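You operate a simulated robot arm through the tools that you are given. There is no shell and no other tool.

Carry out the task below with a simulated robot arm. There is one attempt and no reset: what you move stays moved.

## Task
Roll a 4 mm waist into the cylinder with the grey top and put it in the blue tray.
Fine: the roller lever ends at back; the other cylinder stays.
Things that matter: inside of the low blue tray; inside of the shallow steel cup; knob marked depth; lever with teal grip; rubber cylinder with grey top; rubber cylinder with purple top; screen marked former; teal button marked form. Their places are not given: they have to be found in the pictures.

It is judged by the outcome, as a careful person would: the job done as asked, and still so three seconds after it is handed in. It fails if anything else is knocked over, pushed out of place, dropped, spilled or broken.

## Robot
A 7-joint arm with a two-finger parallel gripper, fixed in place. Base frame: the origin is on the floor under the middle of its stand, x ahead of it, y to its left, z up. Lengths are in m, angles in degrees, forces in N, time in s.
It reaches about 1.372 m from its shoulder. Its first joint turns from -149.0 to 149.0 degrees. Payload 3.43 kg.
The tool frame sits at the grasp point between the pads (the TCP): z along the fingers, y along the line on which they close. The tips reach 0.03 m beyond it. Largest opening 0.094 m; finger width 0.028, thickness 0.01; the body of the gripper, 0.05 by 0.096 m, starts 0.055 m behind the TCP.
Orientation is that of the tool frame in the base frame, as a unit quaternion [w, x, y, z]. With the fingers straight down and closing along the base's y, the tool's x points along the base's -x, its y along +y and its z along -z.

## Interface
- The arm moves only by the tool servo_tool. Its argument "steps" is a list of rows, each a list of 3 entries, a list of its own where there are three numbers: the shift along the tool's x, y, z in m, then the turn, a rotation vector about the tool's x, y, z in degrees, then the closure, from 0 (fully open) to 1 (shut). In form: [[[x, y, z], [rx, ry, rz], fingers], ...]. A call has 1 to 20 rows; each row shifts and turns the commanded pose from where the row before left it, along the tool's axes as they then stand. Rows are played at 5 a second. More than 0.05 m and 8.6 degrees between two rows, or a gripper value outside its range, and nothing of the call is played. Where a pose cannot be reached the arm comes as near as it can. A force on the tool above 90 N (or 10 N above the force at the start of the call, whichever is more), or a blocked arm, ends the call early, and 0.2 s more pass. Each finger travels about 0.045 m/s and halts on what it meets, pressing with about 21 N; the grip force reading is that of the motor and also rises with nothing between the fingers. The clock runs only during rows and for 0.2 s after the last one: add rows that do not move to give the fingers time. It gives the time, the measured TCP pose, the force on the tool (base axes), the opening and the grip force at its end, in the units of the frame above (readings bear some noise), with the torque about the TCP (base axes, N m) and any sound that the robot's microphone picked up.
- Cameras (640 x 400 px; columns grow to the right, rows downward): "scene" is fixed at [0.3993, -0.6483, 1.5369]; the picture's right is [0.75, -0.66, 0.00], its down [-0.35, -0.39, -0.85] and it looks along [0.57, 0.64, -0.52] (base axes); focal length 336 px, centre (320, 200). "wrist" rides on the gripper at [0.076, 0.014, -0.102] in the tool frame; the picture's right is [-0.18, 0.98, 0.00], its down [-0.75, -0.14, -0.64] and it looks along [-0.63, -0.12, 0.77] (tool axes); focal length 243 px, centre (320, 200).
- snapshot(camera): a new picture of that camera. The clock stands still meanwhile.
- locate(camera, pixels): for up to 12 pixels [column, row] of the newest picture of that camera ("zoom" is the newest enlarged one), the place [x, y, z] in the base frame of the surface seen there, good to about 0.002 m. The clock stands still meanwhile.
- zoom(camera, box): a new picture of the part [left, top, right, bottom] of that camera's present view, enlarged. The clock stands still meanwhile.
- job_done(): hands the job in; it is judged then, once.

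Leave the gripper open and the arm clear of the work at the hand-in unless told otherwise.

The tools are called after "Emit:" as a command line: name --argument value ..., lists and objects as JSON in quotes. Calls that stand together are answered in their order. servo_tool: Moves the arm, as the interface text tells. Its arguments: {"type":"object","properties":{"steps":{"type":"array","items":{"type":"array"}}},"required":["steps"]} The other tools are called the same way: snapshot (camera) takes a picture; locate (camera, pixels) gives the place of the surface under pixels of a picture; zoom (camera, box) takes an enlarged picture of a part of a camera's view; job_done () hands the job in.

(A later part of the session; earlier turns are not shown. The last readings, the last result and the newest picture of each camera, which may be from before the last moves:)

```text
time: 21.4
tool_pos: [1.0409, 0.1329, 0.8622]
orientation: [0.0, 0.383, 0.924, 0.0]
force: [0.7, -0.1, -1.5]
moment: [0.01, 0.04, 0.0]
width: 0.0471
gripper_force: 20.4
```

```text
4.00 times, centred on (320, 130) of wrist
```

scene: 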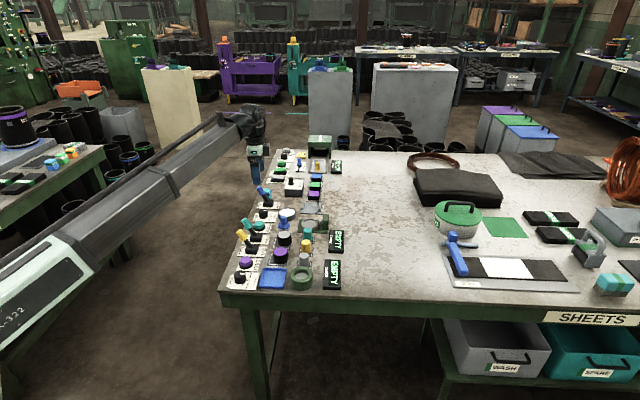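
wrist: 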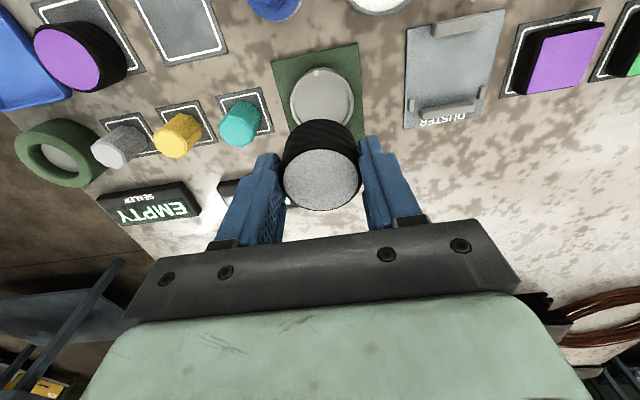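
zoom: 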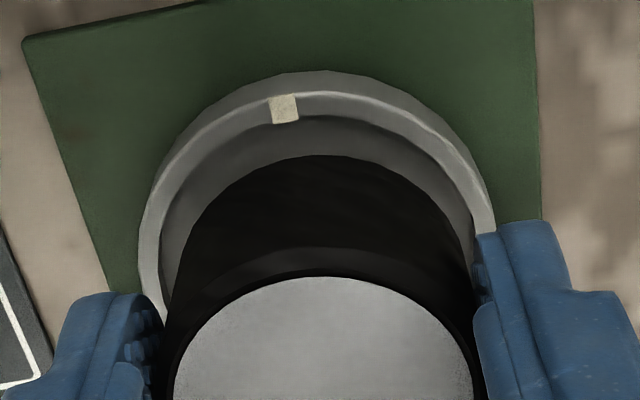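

Across the panel the cylinder (147–356) and cup (119–386) now share their centre. Along the panel the cylinder is about 0.8 mm too far to +y. Next I correct it and go down in small steps, watching the force.

Emit:
servo_tool --steps '[[[0, -0.0008, 0.002], [0, 0, 0], 0.65], [[0, 0, 0.002], [0, 0, 0], 0.65], [[0, 0, 0.002], [0, 0, 0], 0.65], [[0, 0, 0.001], [0, 0, 0], 0.65], [[0, 0, 0], [0, 0, 0], 0.65]]'

Emit:
zoom --camera "scene" --box '[298, 210, 330, 230]'

```text
time: 22.6
tool_pos: [1.041, 0.1322, 0.8548]
orientation: [-0.001, 0.383, 0.924, 0.0]
force: [-0.2, -0.1, -0.6]
moment: [0.05, 0.0, -0.01]
width: 0.0471
gripper_force: 21.1
```

```text
16.00 times, centred on (314, 220) of scene
```

zoom: 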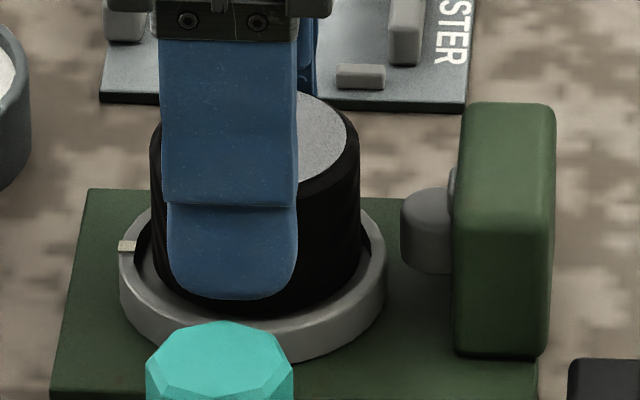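

The cylinder is inside the rim and nothing is touching yet. Next I go down 3 mm more in 1 mm steps and read the force.

Emit:
servo_tool --steps '[[[0.0006, 0, 0.001], [0, 0, 0], 0.65], [[0, 0, 0.001], [0, 0, 0], 0.65], [[0, 0, 0.001], [0, 0, 0], 0.65], [[0, 0, 0], [0, 0, 0], 0.65]]'

Emit:
zoom --camera "scene" --box '[298, 210, 330, 230]'

```text
time: 23.6
tool_pos: [1.0415, 0.1314, 0.8534]
orientation: [0.0, 0.382, 0.924, -0.001]
force: [-0.1, 1.3, 6.8]
moment: [0.04, 0.07, -0.01]
width: 0.0473
gripper_force: 21.4
```

```text
16.00 times, centred on (314, 220) of scene
```

zoom: 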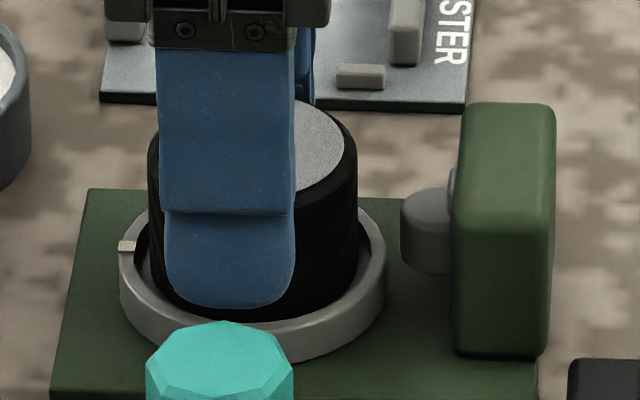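

The force of 6.8 N upward says the cylinder is standing on the cup's floor. Next I open the fingers to about 0.064 m and rise.

Emit:
servo_tool --steps '[[[0, 0, -0.0005], [0, 0, 0], 0.5], [[0, 0, 0], [0, 0, 0], 0.35], [[0, 0, 0], [0, 0, 0], 0.3], [[0, 0, 0], [0, 0, 0], 0.3], [[0, 0, -0.02], [0, 0, 0], 0.3], [[0, 0, -0.03], [0, 0, 0], 0.3], [[0, 0, -0.03], [0, 0, 0], 0.3], [[0, 0, -0.03], [0, 0, 0], 0.3], [[0, 0, 0], [0, 0, 0], 0.3]]'

Emit:
zoom --camera "scene" --box '[280, 200, 350, 245]'

Emit:
snapshot --camera "wrist"

```text
time: 25.6
tool_pos: [1.0414, 0.1317, 0.9614]
orientation: [0.0, 0.383, 0.924, 0.001]
force: [0.0, -0.5, 0.4]
moment: [-0.02, 0.03, 0.01]
width: 0.0657
gripper_force: 0.0
```

```text
8.89 times, centred on (315, 222) of scene
```

zoom: 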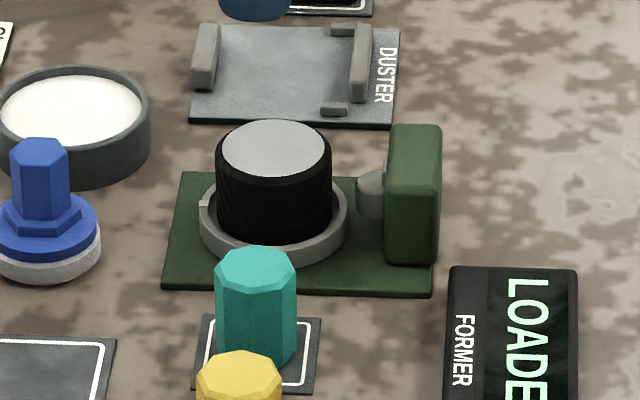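

```text
taken
```

wrist: 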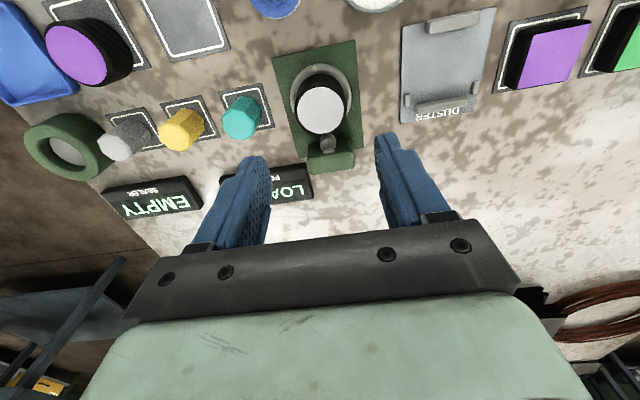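

The FORMER screen now says LOADED and the cylinder stands in the cup. Next I go above the ROLL lever for a closer look, TCP about (0.86, 0.17, 1.02).

Emit:
servo_tool --steps '[[[0, 0, -0.03], [0, 0, 0], 0.3], [[0, 0, -0.03], [0, 0, 0], 0.3], [[0.026, -0.0165, 0], [0, 0, 0], 0.3], [[0.026, -0.0165, 0], [0, 0, 0], 0.3], [[0.026, -0.0165, 0], [0, 0, 0], 0.3], [[0.026, -0.0165, 0], [0, 0, 0], 0.3], [[0.026, -0.0165, 0], [0, 0, 0], 0.3], [[0.026, -0.0165, 0], [0, 0, 0], 0.3], [[0, 0, 0], [0, 0, 0], 0.3], [[0, 0, 0], [0, 0, 0], 0.3]]'

Emit:
snapshot --camera "wrist"

Emit:
zoom --camera "scene" --box '[230, 205, 350, 280]'

```text
time: 27.8
tool_pos: [0.8604, 0.1726, 1.0244]
orientation: [0.001, 0.382, 0.924, 0.0]
force: [0.6, -0.5, 0.4]
moment: [0.01, 0.02, -0.01]
width: 0.0657
gripper_force: 0.0
```

```text
taken
```

wrist: 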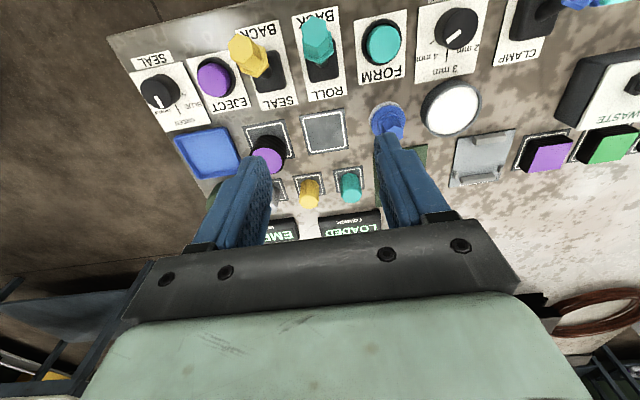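

```text
5.33 times, centred on (290, 242) of scene
```

zoom: 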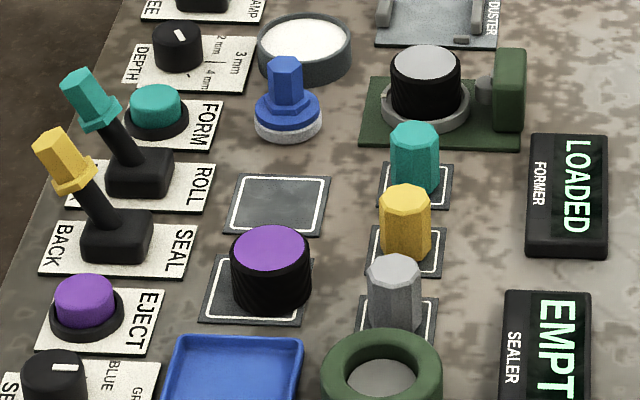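

The teal lever grip is at about (318, 40) in the wrist picture, leaning to BACK. Next I zoom in and locate its grip, shaft and base.

Emit:
zoom --camera "wrist" --box '[280, 0, 370, 110]'

Emit:
locate --camera "zoom" --pixels '[[313, 100], [313, 190], [290, 120], [340, 170], [315, 210], [290, 290], [370, 285], [270, 215], [370, 240], [330, 285], [318, 70], [318, 150]]'

Emit:
locate --camera "scene" --pixels '[[246, 220], [247, 224], [250, 228], [253, 233], [256, 238], [259, 235], [243, 219]]'

```text
3.64 times, centred on (325, 55) of wrist
```

zoom: 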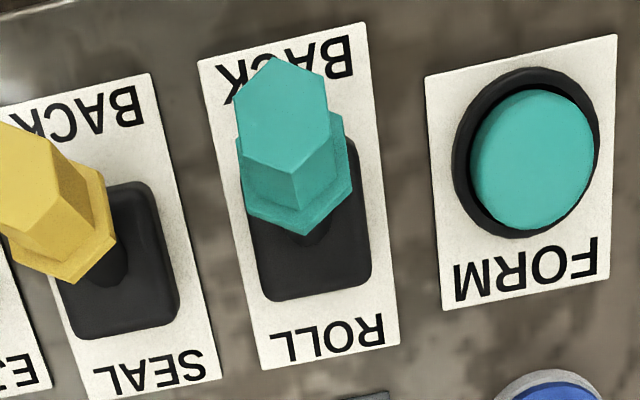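

```text
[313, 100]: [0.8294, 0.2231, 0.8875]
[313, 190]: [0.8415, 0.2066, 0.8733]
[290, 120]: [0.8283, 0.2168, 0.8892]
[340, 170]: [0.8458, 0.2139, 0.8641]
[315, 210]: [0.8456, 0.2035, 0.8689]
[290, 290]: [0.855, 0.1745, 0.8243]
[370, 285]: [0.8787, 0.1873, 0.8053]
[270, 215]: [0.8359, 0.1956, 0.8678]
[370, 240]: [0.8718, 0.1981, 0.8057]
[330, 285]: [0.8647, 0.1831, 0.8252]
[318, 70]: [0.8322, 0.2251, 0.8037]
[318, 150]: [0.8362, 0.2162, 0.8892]
```

```text
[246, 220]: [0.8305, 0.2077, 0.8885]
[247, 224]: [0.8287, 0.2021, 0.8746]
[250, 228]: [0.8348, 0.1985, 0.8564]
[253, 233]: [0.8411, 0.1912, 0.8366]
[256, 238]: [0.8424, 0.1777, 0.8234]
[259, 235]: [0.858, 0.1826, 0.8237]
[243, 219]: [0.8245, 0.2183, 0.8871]
```

The lever grip top is near (0.8245, 0.216, 0.889) and the shaft leans about 26° outward from a pivot near the base. Next I close the fingers, go to the outer side of the grip (V 0.39, i.e. about (0.796, 0.244)) and down to TCP z ≈ 0.898.

Emit:
servo_tool --steps '[[[0.032, 0.0015, 0], [0, 0, 0], 0.6], [[0.032, 0.0015, 0], [0, 0, 0], 0.8], [[0.0324, 0.0016, 0], [0, 0, 0], 1], [[0, 0, 0], [0, 0, 0], 1], [[0, 0, 0.03], [0, 0, 0], 1], [[0, 0, 0.03], [0, 0, 0], 1], [[0, 0, 0.03], [0, 0, 0], 1], [[0, 0, 0.03], [0, 0, 0], 1], [[0, 0, 0.006], [0, 0, 0], 1], [[0, 0, 0], [0, 0, 0], 1]]'

Emit:
snapshot --camera "wrist"

Emit:
zoom --camera "scene" --box '[220, 195, 300, 245]'

```text
time: 30.0
tool_pos: [0.7967, 0.245, 0.8958]
orientation: [-0.001, 0.383, 0.924, 0.0]
force: [0.8, -0.2, -0.8]
moment: [-0.03, 0.02, 0.01]
width: 0.0
gripper_force: 20.9
```

```text
taken
```

wrist: 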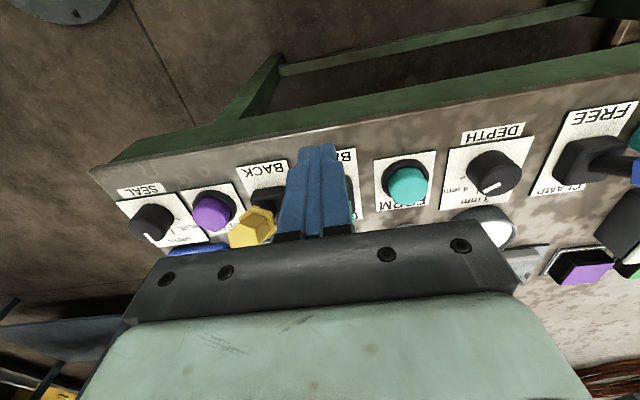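

```text
8.00 times, centred on (260, 220) of scene
```

zoom: 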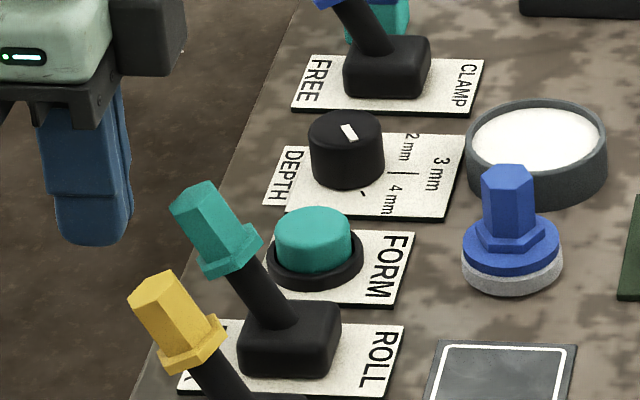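

The fingers are down on the outer side of the lever. In the wrist picture a bit of teal peeks out at (350, 212). I zoom to check sideways alignment before pushing.

Emit:
zoom --camera "wrist" --box '[240, 140, 400, 240]'

Emit:
locate --camera "zoom" --pixels '[[443, 290], [445, 320], [440, 180], [60, 340], [40, 380], [450, 270]]'

```text
4.00 times, centred on (320, 190) of wrist
```

zoom: 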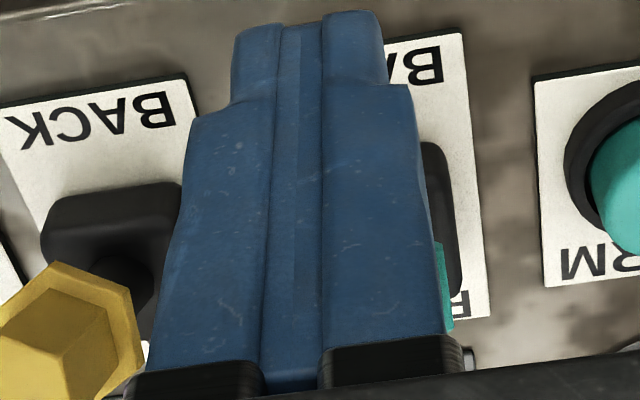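

```text
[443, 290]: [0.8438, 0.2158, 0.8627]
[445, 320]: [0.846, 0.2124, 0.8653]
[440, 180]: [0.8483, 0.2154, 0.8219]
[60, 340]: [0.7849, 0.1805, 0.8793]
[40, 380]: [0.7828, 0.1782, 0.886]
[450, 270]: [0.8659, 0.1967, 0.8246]
```

The lever and fingers are aligned within 2 mm along the panel. Next I push the lever inward along the tool's −x, 50 mm in 1 cm steps, then look.

Emit:
servo_tool --steps '[[[-0.01, -0.0002, 0], [0, 0, 0], 1], [[-0.01, -0.0002, 0], [0, 0, 0], 1], [[-0.01, -0.0002, 0], [0, 0, 0], 1], [[-0.01, -0.0002, 0], [0, 0, 0], 1], [[-0.01, -0.0002, 0], [0, 0, 0], 1], [[0, 0, 0], [0, 0, 0], 1]]'

Emit:
zoom --camera "scene" --box '[220, 195, 300, 245]'

```text
time: 31.4
tool_pos: [0.8308, 0.2076, 0.8966]
orientation: [0.0, 0.383, 0.924, 0.001]
force: [-0.4, 2.6, 11.5]
moment: [-0.05, -0.1, 0.01]
width: 0.0
gripper_force: 21.0
```

```text
8.00 times, centred on (260, 220) of scene
```

zoom: 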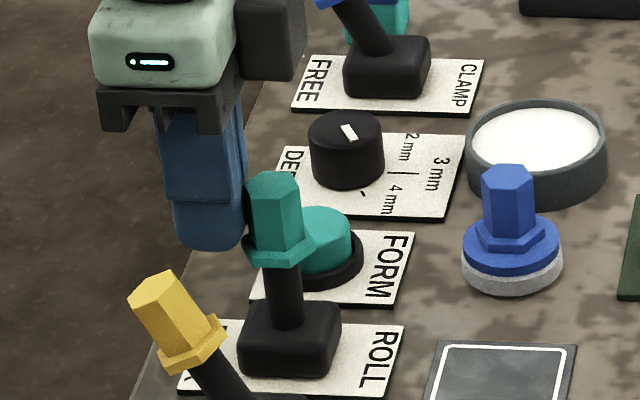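

The lever is near upright now, following the fingers with little force. I push on by another 30 mm.

Emit:
servo_tool --steps '[[[-0.008, 0, 0], [0, 0, 0], 1], [[-0.008, 0, 0], [0, 0, 0], 1], [[-0.006, 0, 0], [0, 0, 0], 1], [[-0.004, 0, 0], [0, 0, 0], 1], [[0, 0, 0], [0, 0, 0], 1]]'

Emit:
zoom --camera "scene" --box '[220, 195, 300, 245]'

Emit:
zoom --camera "scene" --box '[280, 200, 350, 260]'

```text
time: 32.6
tool_pos: [0.847, 0.1905, 0.8957]
orientation: [-0.001, 0.382, 0.924, 0.001]
force: [-12.9, 11.5, 2.2]
moment: [0.31, 0.39, 0.02]
width: 0.0002
gripper_force: 21.0
```

```text
8.00 times, centred on (260, 220) of scene
```

zoom: 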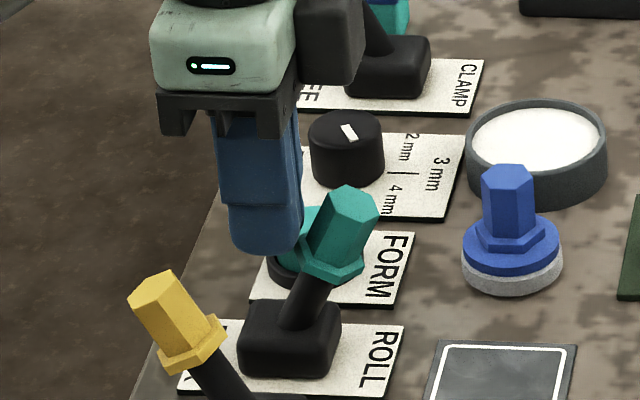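

```text
6.67 times, centred on (315, 230) of scene
```

zoom: 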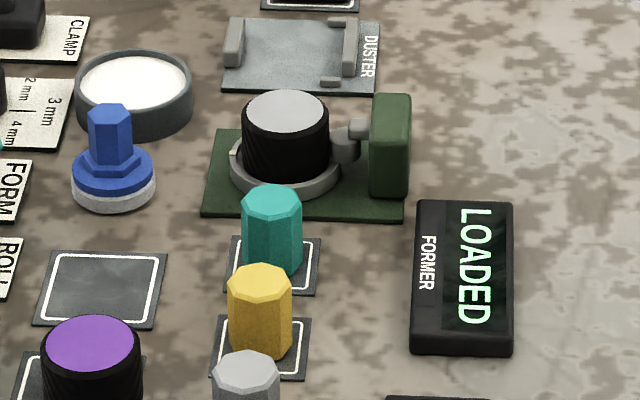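

The lever leans to ROLL and has met its stop (about 17 N), and the roller has come out against the cylinder. The screen still says LOADED. Next I back off, rise and go above the FORM button at about (0.892, 0.2385).

Emit:
servo_tool --steps '[[[0.01, 0, 0], [0, 0, 0], 1], [[0.012, 0, 0], [0, 0, 0], 1], [[0, 0, -0.03], [0, 0, 0], 1], [[0, 0, -0.04], [0, 0, 0], 1], [[-0.008, 0.022, 0], [0, 0, 0], 1], [[-0.006, 0.022, 0], [0, 0, 0], 1], [[-0.006, 0.0218, 0], [0, 0, 0], 1], [[0, 0, 0], [0, 0, 0], 1], [[0, 0, 0], [0, 0, 0], 1]]'

Emit:
snapshot --camera "wrist"

Emit:
zoom --camera "scene" --box '[220, 195, 300, 245]'

```text
time: 34.6
tool_pos: [0.896, 0.2377, 0.965]
orientation: [-0.001, 0.383, 0.924, 0.0]
force: [-0.5, -0.1, 0.4]
moment: [0.02, 0.03, -0.01]
width: 0.0
gripper_force: 20.9
```

```text
taken
```

wrist: 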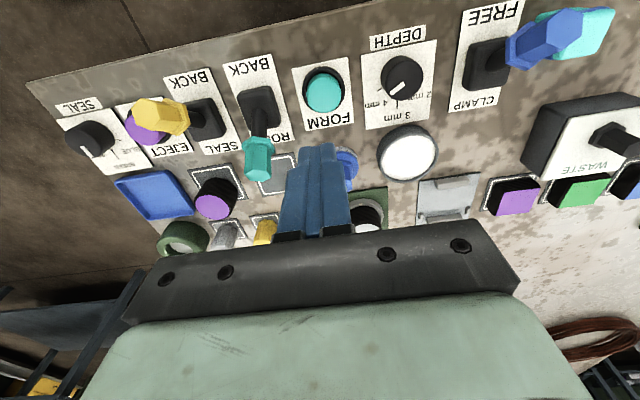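

```text
8.00 times, centred on (260, 220) of scene
```

zoom: 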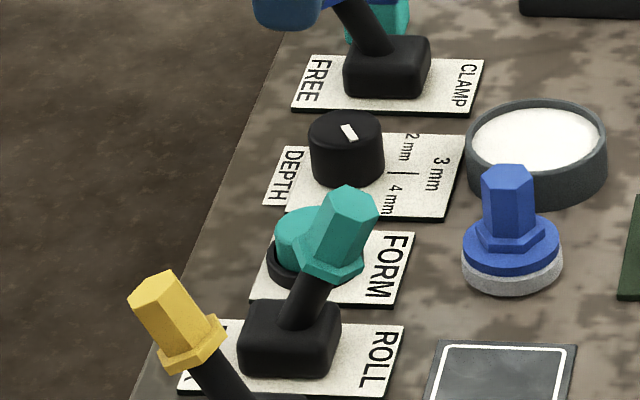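

The lever stays at ROLL. The FORM button is at about (323, 93) in the wrist picture, a few millimetres outward of the TCP. I zoom and locate it.

Emit:
zoom --camera "wrist" --box '[280, 55, 370, 135]'

Emit:
locate --camera "zoom" --pixels '[[340, 185], [260, 185], [415, 185], [337, 115], [337, 260]]'

Emit:
locate --camera "scene" --pixels '[[256, 221], [257, 223], [262, 220]]'

```text
5.00 times, centred on (325, 95) of wrist
```

zoom: 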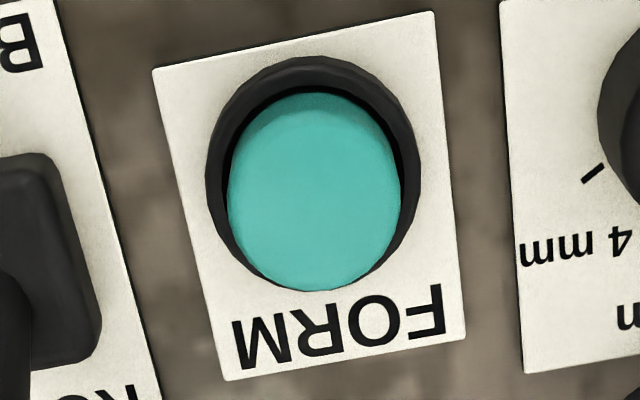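

```text
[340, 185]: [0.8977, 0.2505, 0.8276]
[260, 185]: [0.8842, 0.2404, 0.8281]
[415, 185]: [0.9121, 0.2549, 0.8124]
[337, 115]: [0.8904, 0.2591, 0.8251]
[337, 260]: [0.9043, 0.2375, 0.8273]
```

```text
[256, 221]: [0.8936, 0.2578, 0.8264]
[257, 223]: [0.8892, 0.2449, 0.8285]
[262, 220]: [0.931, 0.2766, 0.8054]
```

The button's centre is near (0.893, 0.245) with its top at z 0.828. Next I shift there and lower the closed fingertips to just above it (TCP z ≈ 0.863).

Emit:
servo_tool --steps '[[[0.0073, 0.003, 0.02], [0, 0, 0], 1], [[0, 0, 0.03], [0, 0, 0], 1], [[0, 0, 0.03], [0, 0, 0], 1], [[0, 0, 0.022], [0, 0, 0], 1], [[0, 0, 0], [0, 0, 0], 1]]'

Emit:
zoom --camera "wrist" --box '[240, 80, 400, 200]'

Emit:
zoom --camera "scene" --box '[220, 195, 300, 245]'

```text
time: 35.8
tool_pos: [0.8917, 0.2464, 0.862]
orientation: [0.001, 0.382, 0.924, 0.0]
force: [-0.3, -0.9, 0.5]
moment: [0.0, -0.01, 0.0]
width: 0.0
gripper_force: 20.7
```

```text
3.33 times, centred on (320, 140) of wrist
```

zoom: 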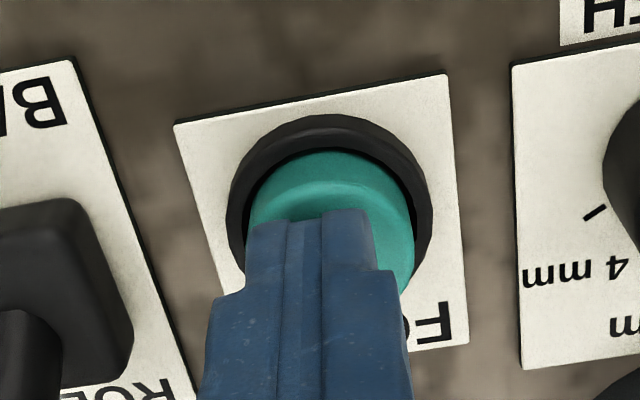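

```text
8.00 times, centred on (260, 220) of scene
```

zoom: 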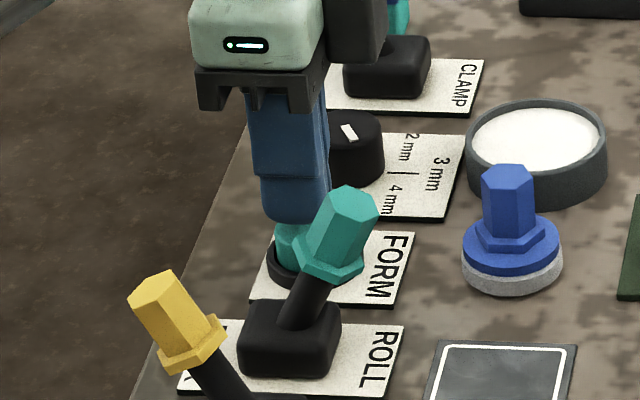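

The fingertips are just over the button, slightly to the left. I shift 2 mm to +y and press down in 2 mm steps.

Emit:
servo_tool --steps '[[[0, 0.002, 0.002], [0, 0, 0], 1], [[0, 0, 0.002], [0, 0, 0], 1], [[0, 0, 0.002], [0, 0, 0], 1], [[0, 0, 0.002], [0, 0, 0], 1], [[0, 0, 0.001], [0, 0, 0], 1], [[0, 0, 0], [0, 0, 0], 1]]'

Emit:
zoom --camera "scene" --box '[230, 190, 350, 265]'

```text
time: 37.2
tool_pos: [0.8934, 0.2478, 0.8554]
orientation: [0.0, 0.382, 0.924, 0.0]
force: [0.7, -0.1, 0.9]
moment: [-0.01, 0.0, 0.02]
width: 0.0
gripper_force: 20.9
```

```text
5.33 times, centred on (290, 228) of scene
```

zoom: 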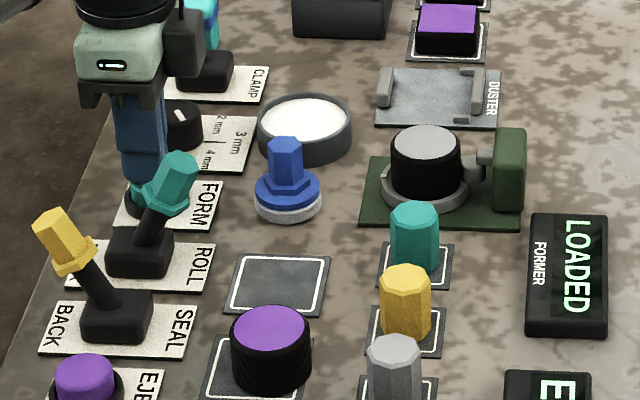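

Force is still only about 1 N and the screen says LOADED. I keep pressing in small steps.

Emit:
servo_tool --steps '[[[0, 0, 0.0015], [0, 0, 0], 1], [[0, 0, 0.0015], [0, 0, 0], 1], [[0, 0, 0.0015], [0, 0, 0], 1], [[0, 0, 0], [0, 0, 0], 1]]'

Emit:
zoom --camera "scene" --box '[230, 190, 350, 265]'

```text
time: 38.2
tool_pos: [0.8919, 0.2468, 0.8514]
orientation: [0.0, 0.384, 0.924, -0.001]
force: [1.4, -1.1, 7.6]
moment: [-0.01, -0.05, -0.05]
width: 0.0
gripper_force: 20.6
heard: click
```

```text
5.33 times, centred on (290, 228) of scene
```

zoom: 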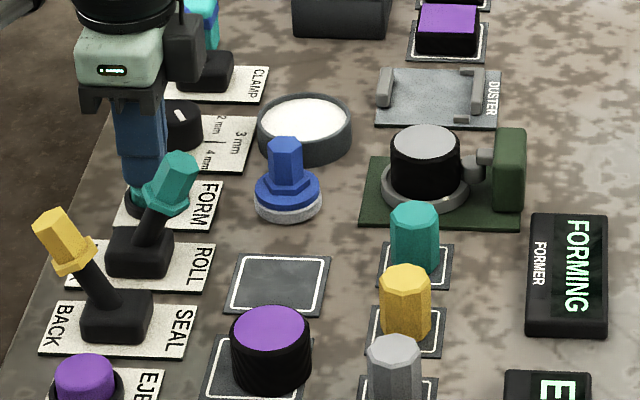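

A click was heard and the screen says FORMING. Next I rise off the button and wait for it to finish.

Emit:
servo_tool --steps '[[[0, 0, -0.01], [0, 0, 0], 1], [[0, 0, -0.03], [0, 0, 0], 1], [[0, 0, -0.03], [0, 0, 0], 1], [[0, 0, -0.03], [0, 0, 0], 1], [[0, 0, 0], [0, 0, 0], 1], [[0, 0, 0], [0, 0, 0], 1], [[0, 0, 0], [0, 0, 0], 1], [[0, 0, 0], [0, 0, 0], 1]]'

Emit:
zoom --camera "scene" --box '[250, 200, 350, 265]'

```text
time: 40.0
tool_pos: [0.8907, 0.2466, 0.9518]
orientation: [0.0, 0.383, 0.924, 0.0]
force: [-0.4, 0.1, -0.3]
moment: [0.03, 0.02, 0.03]
width: 0.0
gripper_force: 21.3
```

```text
6.15 times, centred on (300, 232) of scene
```

zoom: 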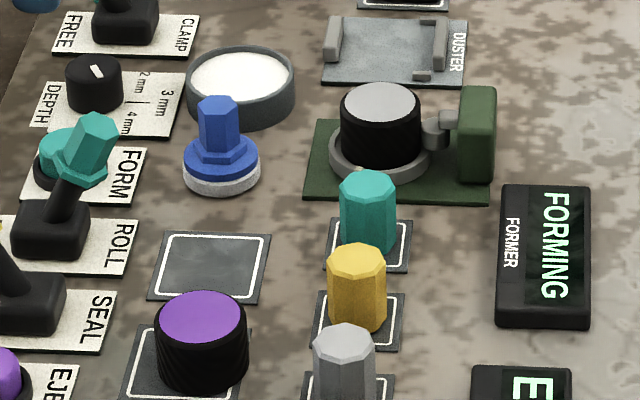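

The screen still shows FORMING. I wait with still rows for 2 s and look again.

Emit:
servo_tool --steps '[[[0, 0, 0], [0, 0, 0], 1], [[0, 0, 0], [0, 0, 0], 1], [[0, 0, 0], [0, 0, 0], 1], [[0, 0, 0], [0, 0, 0], 1], [[0, 0, 0], [0, 0, 0], 1], [[0, 0, 0], [0, 0, 0], 1], [[0, 0, 0], [0, 0, 0], 1], [[0, 0, 0], [0, 0, 0], 1], [[0, 0, 0], [0, 0, 0], 1], [[0, 0, 0], [0, 0, 0], 1]]'

Emit:
zoom --camera "scene" --box '[250, 200, 350, 265]'

```text
time: 42.2
tool_pos: [0.8909, 0.2455, 0.9507]
orientation: [0.001, 0.382, 0.924, 0.001]
force: [0.5, 0.3, -0.2]
moment: [-0.01, 0.0, -0.02]
width: 0.0
gripper_force: 21.3
```

```text
6.15 times, centred on (300, 232) of scene
```

zoom: 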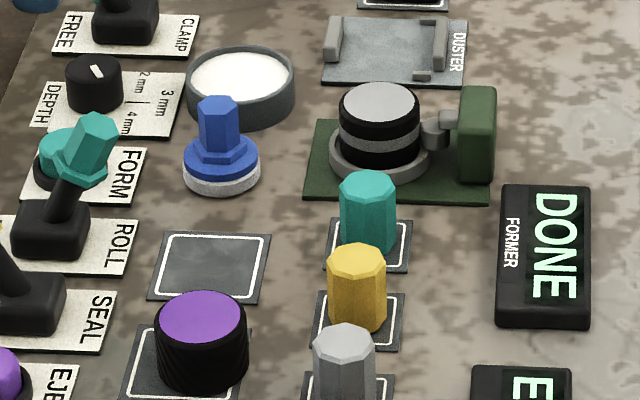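

The screen says DONE and a grey waist band is visible on the cylinder. Next I bring the lever back: move to its inner side, V ≈ 0.545 (about (0.905, 0.134)), and go down to z ≈ 0.896.

Emit:
servo_tool --steps '[[[-0.0222, -0.0171, 0], [0, 0, 0], 1], [[-0.0222, -0.0171, 0], [0, 0, 0], 1], [[-0.0222, -0.0171, 0], [0, 0, 0], 1], [[-0.022, -0.0171, 0], [0, 0, 0], 1], [[0, 0, 0], [0, 0, 0], 1], [[0, 0, 0.025], [0, 0, 0], 1], [[0, 0, 0.03], [0, 0, 0], 1], [[0, 0, 0], [0, 0, 0], 1]]'

Emit:
zoom --camera "wrist" --box '[200, 40, 440, 240]'

Emit:
zoom --camera "scene" --box '[220, 195, 320, 260]'

```text
time: 44.0
tool_pos: [0.908, 0.1357, 0.8944]
orientation: [-0.001, 0.382, 0.924, 0.0]
force: [0.6, -0.8, -1.0]
moment: [-0.03, -0.01, -0.02]
width: 0.0
gripper_force: 21.2
```

```text
2.00 times, centred on (320, 140) of wrist
```

zoom: 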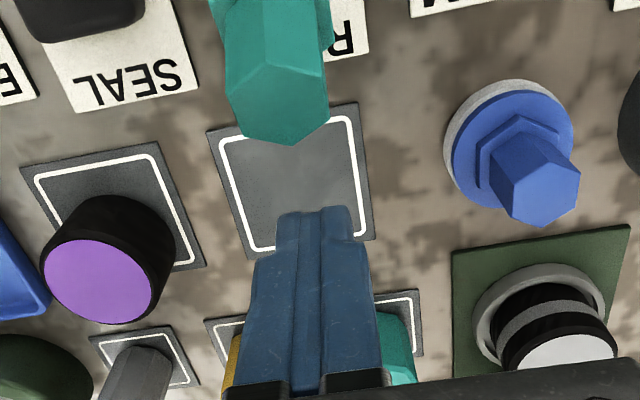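

```text
6.15 times, centred on (270, 228) of scene
```

zoom: 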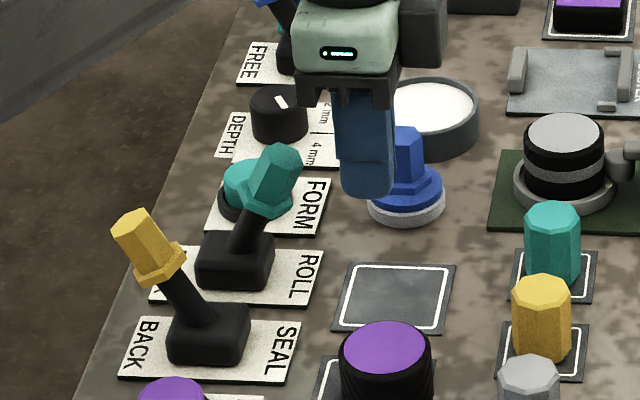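

The fingers stand inward of the grip and line up with it. Next I push outward along the tool's +x by 50 mm, then look.

Emit:
servo_tool --steps '[[[0.01, -0.0002, 0], [0, 0, 0], 1], [[0.01, -0.0002, 0], [0, 0, 0], 1], [[0.01, -0.0002, 0], [0, 0, 0], 1], [[0.01, -0.0002, 0], [0, 0, 0], 1], [[0.01, -0.0002, 0], [0, 0, 0], 1], [[0, 0, 0], [0, 0, 0], 1]]'

Emit:
zoom --camera "scene" --box '[220, 195, 320, 260]'

```text
time: 45.4
tool_pos: [0.8715, 0.171, 0.8972]
orientation: [0.0, 0.383, 0.924, -0.001]
force: [0.2, -0.4, 0.3]
moment: [0.0, -0.01, 0.0]
width: 0.0001
gripper_force: 21.1
```

```text
6.15 times, centred on (270, 228) of scene
```

zoom: 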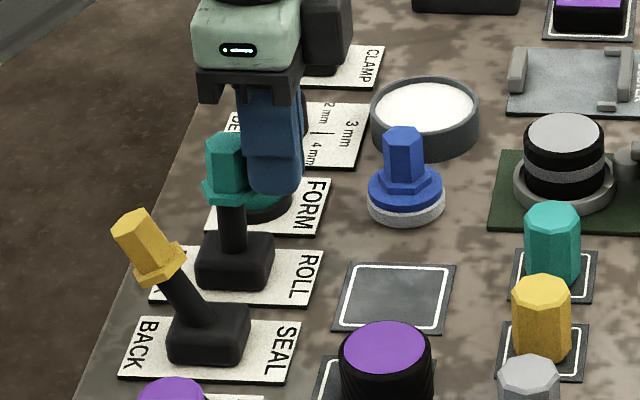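

The lever is just past upright. I push on by about 27 mm.

Emit:
servo_tool --steps '[[[0.008, 0, 0], [0, 0, 0], 1], [[0.008, 0, 0], [0, 0, 0], 1], [[0.006, 0, 0], [0, 0, 0], 1], [[0.004, 0, 0], [0, 0, 0], 1], [[0, 0, 0], [0, 0, 0], 1]]'

Emit:
zoom --camera "scene" --box '[220, 195, 320, 260]'

```text
time: 46.6
tool_pos: [0.8519, 0.1907, 0.8964]
orientation: [0.0, 0.383, 0.924, 0.0]
force: [0.3, -1.2, 0.8]
moment: [-0.03, -0.04, -0.03]
width: 0.0005
gripper_force: 20.6
```

```text
6.15 times, centred on (270, 228) of scene
```

zoom: 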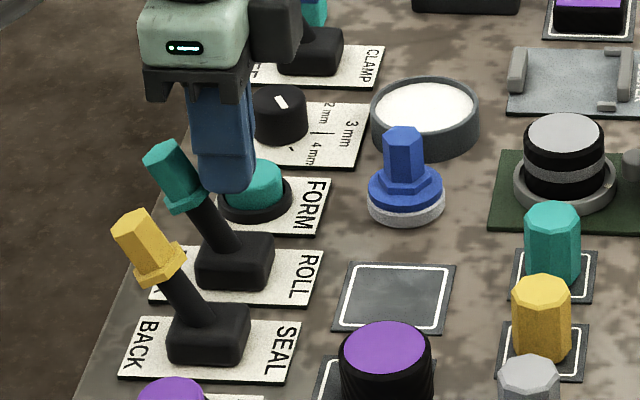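

The lever leans out almost as far as its yellow neighbour with little force. I nudge it further in small steps to be sure that it is at its stop.

Emit:
servo_tool --steps '[[[0.003, 0, 0], [0, 0, 0], 1], [[0.003, 0, 0], [0, 0, 0], 1], [[0, 0, 0], [0, 0, 0], 1]]'

Emit:
zoom --camera "scene" --box '[220, 195, 320, 260]'

```text
time: 47.4
tool_pos: [0.8507, 0.1891, 0.8972]
orientation: [0.004, 0.385, 0.923, -0.002]
force: [28.4, -29.5, 8.4]
moment: [-0.58, -1.01, 0.13]
width: 0.0
gripper_force: 21.0
```

```text
6.15 times, centred on (270, 228) of scene
```

zoom: 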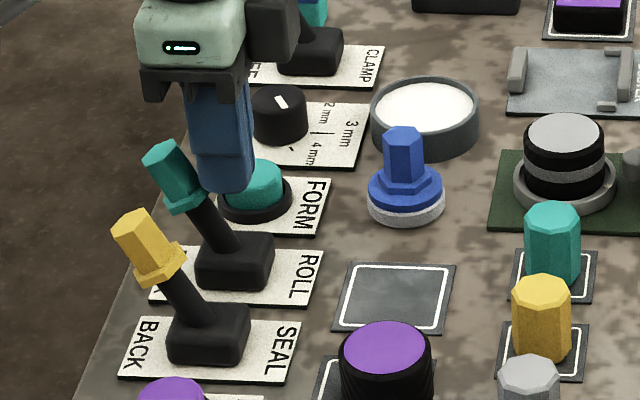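

The force of about 41 N shows the lever is against its BACK stop. Next I back off inward, rise, open the fingers and go above the cup at (1.041, 0.132).

Emit:
servo_tool --steps '[[[-0.008, 0, 0], [0, 0, 0], 1], [[-0.012, 0, 0], [0, 0, 0], 1], [[0, 0, -0.03], [0, 0, 0], 1], [[0, 0, -0.04], [0, 0, 0], 0.8], [[-0.0238, 0.0157, 0], [0, 0, 0], 0.6], [[-0.0238, 0.0157, 0], [0, 0, 0], 0.4], [[-0.0238, 0.0157, 0], [0, 0, 0], 0.3], [[-0.0238, 0.0157, 0], [0, 0, 0], 0.3], [[-0.0238, 0.0157, 0], [0, 0, 0], 0.3], [[-0.0238, 0.0157, 0], [0, 0, 0], 0.3], [[0, 0, 0], [0, 0, 0], 0.3], [[0, 0, 0], [0, 0, 0], 0.3]]'

Emit:
snapshot --camera "wrist"

Emit:
zoom --camera "scene" --box '[230, 205, 350, 280]'

```text
time: 50.0
tool_pos: [1.0301, 0.1443, 0.9641]
orientation: [0.0, 0.383, 0.924, 0.0]
force: [0.3, 0.0, -0.6]
moment: [0.01, 0.01, 0.0]
width: 0.066
gripper_force: 0.2
```

```text
taken
```

wrist: 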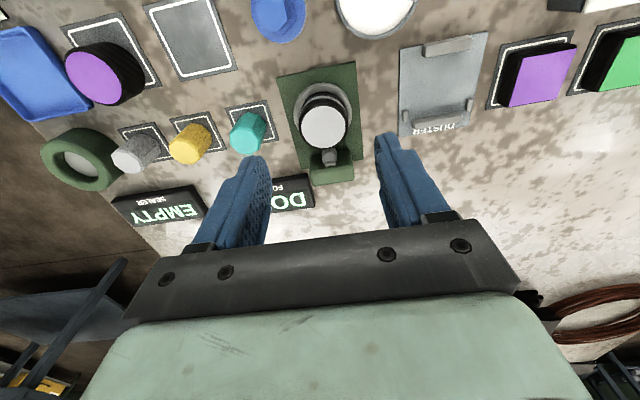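

```text
5.33 times, centred on (290, 242) of scene
```

zoom: 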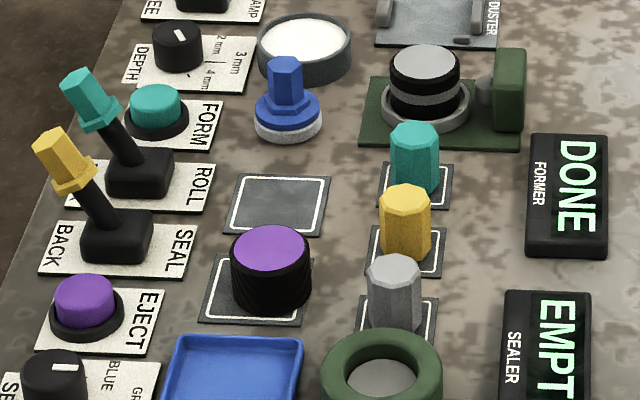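

The lever is back and the screen says DONE. The TCP is at (1.030, 0.144), some 16 mm outward of the cylinder. I zoom on the cylinder (323, 120) to measure.

Emit:
zoom --camera "wrist" --box '[270, 60, 380, 190]'

Emit:
locate --camera "zoom" --pixels '[[250, 210], [390, 205], [318, 140], [318, 270]]'

Emit:
zoom --camera "scene" --box '[298, 208, 330, 230]'

```text
3.08 times, centred on (325, 125) of wrist
```

zoom: 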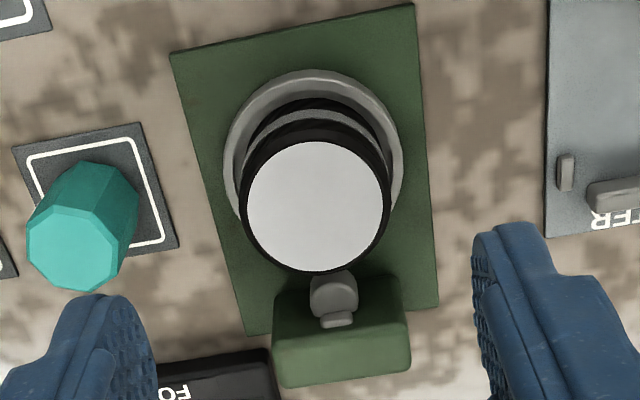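

```text
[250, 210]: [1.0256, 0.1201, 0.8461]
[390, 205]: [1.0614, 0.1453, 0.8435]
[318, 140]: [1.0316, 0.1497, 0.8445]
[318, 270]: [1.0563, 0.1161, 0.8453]
```

```text
16.00 times, centred on (314, 219) of scene
```

zoom: 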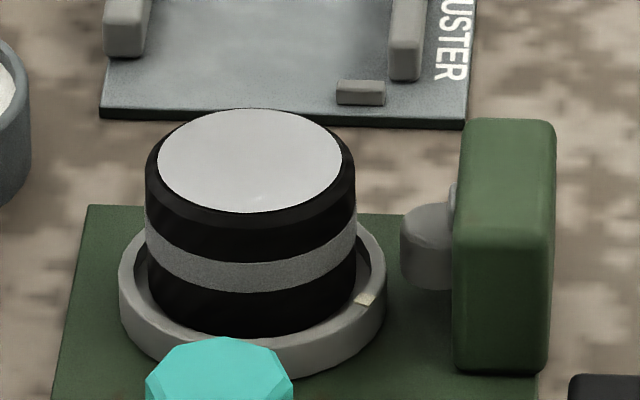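

The cylinder's centre is 16.6 mm along −x of the tool, near (1.042, 0.132), and the band is visible all round. Next I shift there and go down to z ≈ 0.875 to check.

Emit:
servo_tool --steps '[[[-0.0166, 0, 0], [0, 0, 0], 0.3], [[0, 0, 0.03], [0, 0, 0], 0.3], [[0, 0, 0.03], [0, 0, 0], 0.3], [[0, 0, 0.026], [0, 0, 0], 0.3], [[0, 0, 0], [0, 0, 0], 0.3]]'

Emit:
zoom --camera "wrist" --box '[220, 90, 420, 220]'

Emit:
zoom --camera "scene" --box '[290, 198, 338, 230]'

```text
time: 51.2
tool_pos: [1.0417, 0.1336, 0.8796]
orientation: [0.001, 0.382, 0.924, -0.001]
force: [-0.2, 0.9, 0.6]
moment: [0.04, -0.01, 0.02]
width: 0.0659
gripper_force: 0.0
```

```text
3.08 times, centred on (320, 155) of wrist
```

zoom: 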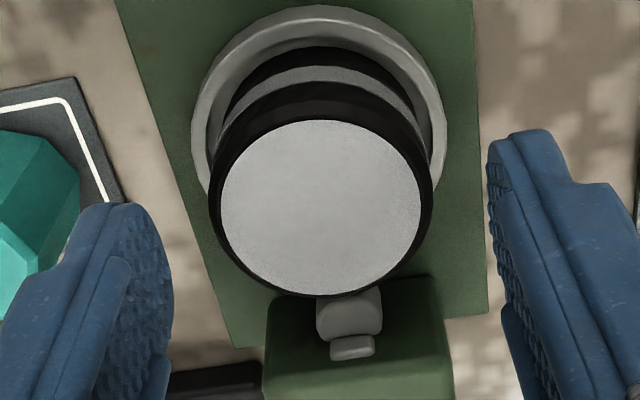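

```text
12.50 times, centred on (314, 214) of scene
```

zoom: 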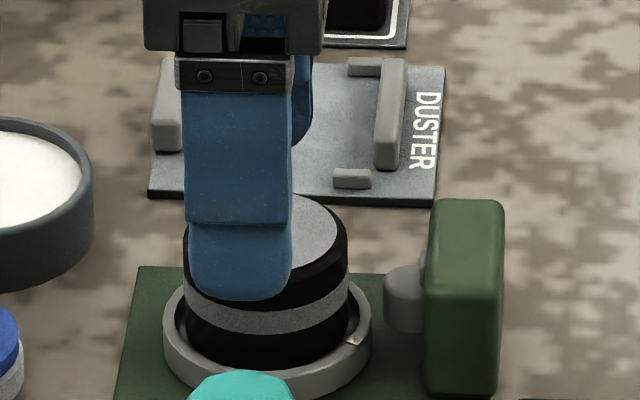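

The cylinder sits centred between the fingers within about 1 mm. Next I go down to z ≈ 0.853 and close.

Emit:
servo_tool --steps '[[[-0.001, -0.0004, 0.01], [0, 0, 0], 0.3], [[0, 0, 0.01], [0, 0, 0], 0.3], [[0, 0, 0.0065], [0, 0, 0], 0.3], [[0, 0, 0], [0, 0, 0], 0.3], [[0, 0, 0], [0, 0, 0], 0.45], [[0, 0, 0], [0, 0, 0], 0.65], [[0, 0, 0], [0, 0, 0], 0.65], [[0, 0, 0], [0, 0, 0], 0.65]]'

Emit:
zoom --camera "scene" --box '[290, 198, 338, 230]'

```text
time: 53.0
tool_pos: [1.0419, 0.1318, 0.8536]
orientation: [0.0, 0.383, 0.924, -0.001]
force: [-0.9, 1.3, 0.0]
moment: [0.02, -0.04, 0.02]
width: 0.0469
gripper_force: 21.0
```

```text
12.50 times, centred on (314, 214) of scene
```

zoom: 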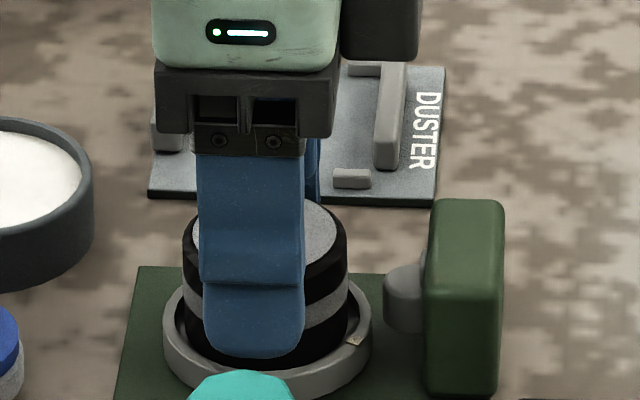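

The cylinder is held (width 0.047). Before lifting, I measure the blue tray from the scene camera.

Emit:
zoom --camera "scene" --box '[240, 255, 320, 305]'

Emit:
locate --camera "zoom" --pixels '[[320, 200]]'

```text
8.00 times, centred on (280, 280) of scene
```

zoom: 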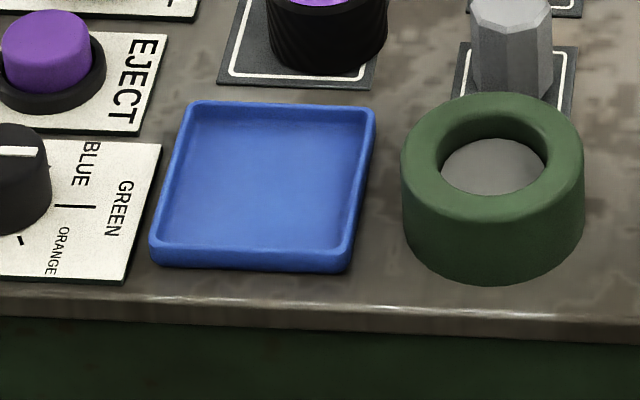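

```text
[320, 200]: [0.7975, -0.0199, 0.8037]
```

The tray is clear. I locate its rim corners and floor points.

Emit:
locate --camera "zoom" --pixels '[[192, 105], [372, 110], [346, 255], [153, 247], [205, 130], [350, 135], [325, 240], [175, 235], [265, 180], [420, 160], [540, 120], [490, 230]]'

```text
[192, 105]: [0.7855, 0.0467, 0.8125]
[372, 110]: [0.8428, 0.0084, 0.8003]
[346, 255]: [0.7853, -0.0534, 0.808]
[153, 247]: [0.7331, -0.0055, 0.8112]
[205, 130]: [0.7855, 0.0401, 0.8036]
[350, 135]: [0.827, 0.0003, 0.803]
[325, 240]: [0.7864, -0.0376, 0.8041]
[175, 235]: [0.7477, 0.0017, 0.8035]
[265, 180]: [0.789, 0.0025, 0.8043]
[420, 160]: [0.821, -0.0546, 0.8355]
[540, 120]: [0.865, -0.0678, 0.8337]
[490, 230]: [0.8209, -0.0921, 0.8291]
```

The tray's inside is centred near (0.786, −0.001), floor z 0.804, rim z 0.812, inner half-width about 0.032 m. Next I lift straight up to z ≈ 0.96 and carry the cylinder to above the tray.

Emit:
servo_tool --steps '[[[0, 0, -0.008], [0, 0, 0], 0.65], [[0, 0, -0.02], [0, 0, 0], 0.65], [[0, 0, -0.03], [0, 0, 0], 0.65], [[0, 0, -0.03], [0, 0, 0], 0.65], [[0, 0, -0.02], [0, 0, 0], 0.65], [[0.0087, -0.0275, 0], [0, 0, 0], 0.65], [[0.0087, -0.0275, 0], [0, 0, 0], 0.65], [[0.0087, -0.0275, 0], [0, 0, 0], 0.65], [[0.0087, -0.0275, 0], [0, 0, 0], 0.65], [[0.0087, -0.0275, 0], [0, 0, 0], 0.65], [[0.0087, -0.0275, 0], [0, 0, 0], 0.65], [[0.0087, -0.0275, 0], [0, 0, 0], 0.65], [[0.0087, -0.0275, 0], [0, 0, 0], 0.65], [[0.0087, -0.0275, 0], [0, 0, 0], 0.65], [[0.0087, -0.0273, 0], [0, 0, 0], 0.65], [[0, 0, 0], [0, 0, 0], 0.65], [[0, 0, 0], [0, 0, 0], 0.65]]'

Emit:
snapshot --camera "wrist"

Emit:
zoom --camera "scene" --box '[220, 190, 348, 300]'

```text
time: 56.6
tool_pos: [0.7865, -0.002, 0.9603]
orientation: [0.0, 0.383, 0.924, -0.001]
force: [-0.2, -0.4, -0.8]
moment: [0.01, -0.04, 0.0]
width: 0.0469
gripper_force: 21.1
```

```text
taken
```

wrist: 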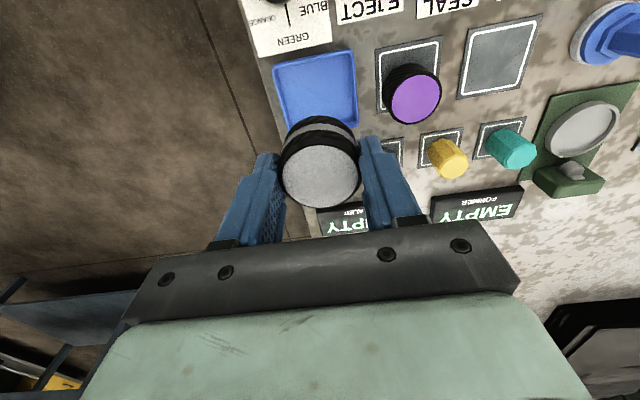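

```text
3.64 times, centred on (284, 245) of scene
```

zoom: 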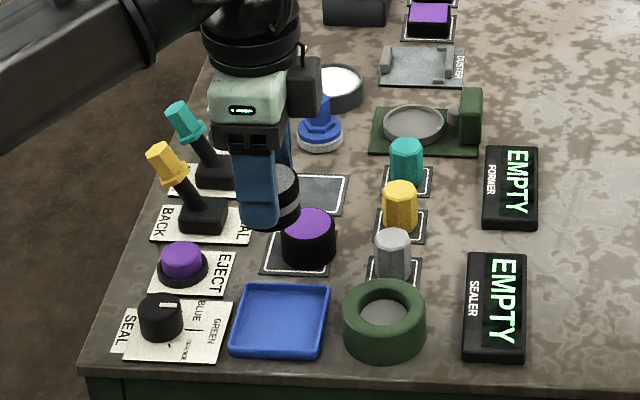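

The cylinder hangs over the tray and the former says EMPTY. Next I go down to TCP z ≈ 0.868, bottom still above the rim, and check alignment.

Emit:
servo_tool --steps '[[[0, 0, 0.03], [0, 0, 0], 0.65], [[0, 0, 0.03], [0, 0, 0], 0.65], [[0, 0, 0.02], [0, 0, 0], 0.65], [[0, 0, 0.012], [0, 0, 0], 0.65], [[0, 0, 0], [0, 0, 0], 0.65]]'

Emit:
zoom --camera "wrist" --box '[230, 60, 410, 200]'

Emit:
zoom --camera "scene" --box '[240, 250, 320, 300]'

```text
time: 57.8
tool_pos: [0.786, -0.0011, 0.8686]
orientation: [0.0, 0.383, 0.924, 0.0]
force: [0.2, 0.7, -0.5]
moment: [0.0, 0.01, -0.02]
width: 0.0472
gripper_force: 21.3
```

```text
2.86 times, centred on (320, 130) of wrist
```

zoom: 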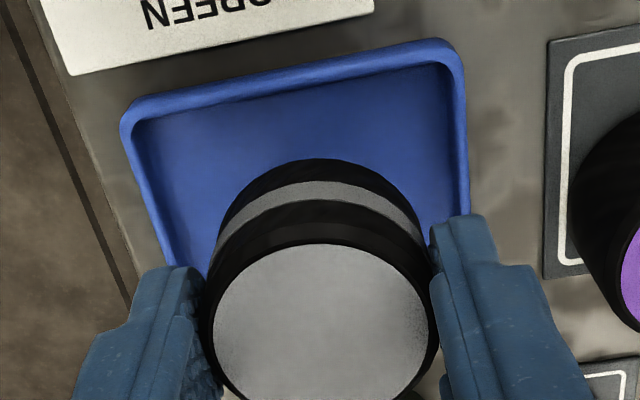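

```text
8.00 times, centred on (280, 275) of scene
```

zoom: 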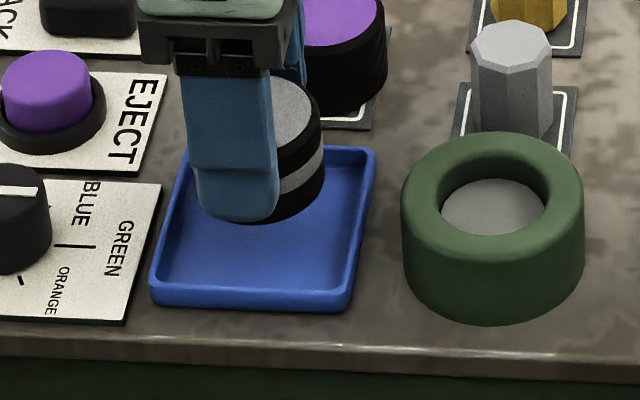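

Both pictures show the cylinder well inside the tray outline. Next I go down in small steps until the force rises (expected near TCP z 0.846).

Emit:
servo_tool --steps '[[[0, -0.001, 0.006], [0, 0, 0], 0.65], [[0, 0, 0.006], [0, 0, 0], 0.65], [[0, 0, 0.005], [0, 0, 0], 0.65], [[0, 0, 0.002], [0, 0, 0], 0.65], [[0, 0, 0.0015], [0, 0, 0], 0.65], [[0, 0, 0], [0, 0, 0], 0.65]]'

Emit:
zoom --camera "scene" --box '[240, 250, 320, 300]'

```text
time: 59.2
tool_pos: [0.7853, -0.0025, 0.849]
orientation: [0.001, 0.383, 0.924, 0.0]
force: [-1.1, 0.7, 0.2]
moment: [0.0, 0.02, -0.02]
width: 0.0471
gripper_force: 20.8
```

```text
8.00 times, centred on (280, 275) of scene
```

zoom: 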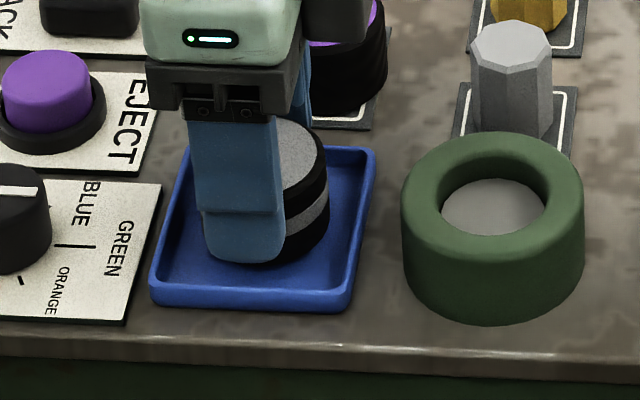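

Not yet on the floor (force about 0). I go down further by 1 mm steps.

Emit:
servo_tool --steps '[[[0, 0, 0.001], [0, 0, 0], 0.65], [[0, 0, 0.001], [0, 0, 0], 0.65], [[0, 0, 0.001], [0, 0, 0], 0.65], [[0, 0, 0], [0, 0, 0], 0.65]]'

```text
time: 60.2
tool_pos: [0.7864, -0.0029, 0.8473]
orientation: [0.002, 0.383, 0.924, 0.001]
force: [0.8, 0.8, 19.4]
moment: [0.01, 0.03, 0.03]
width: 0.0471
gripper_force: 21.4
```

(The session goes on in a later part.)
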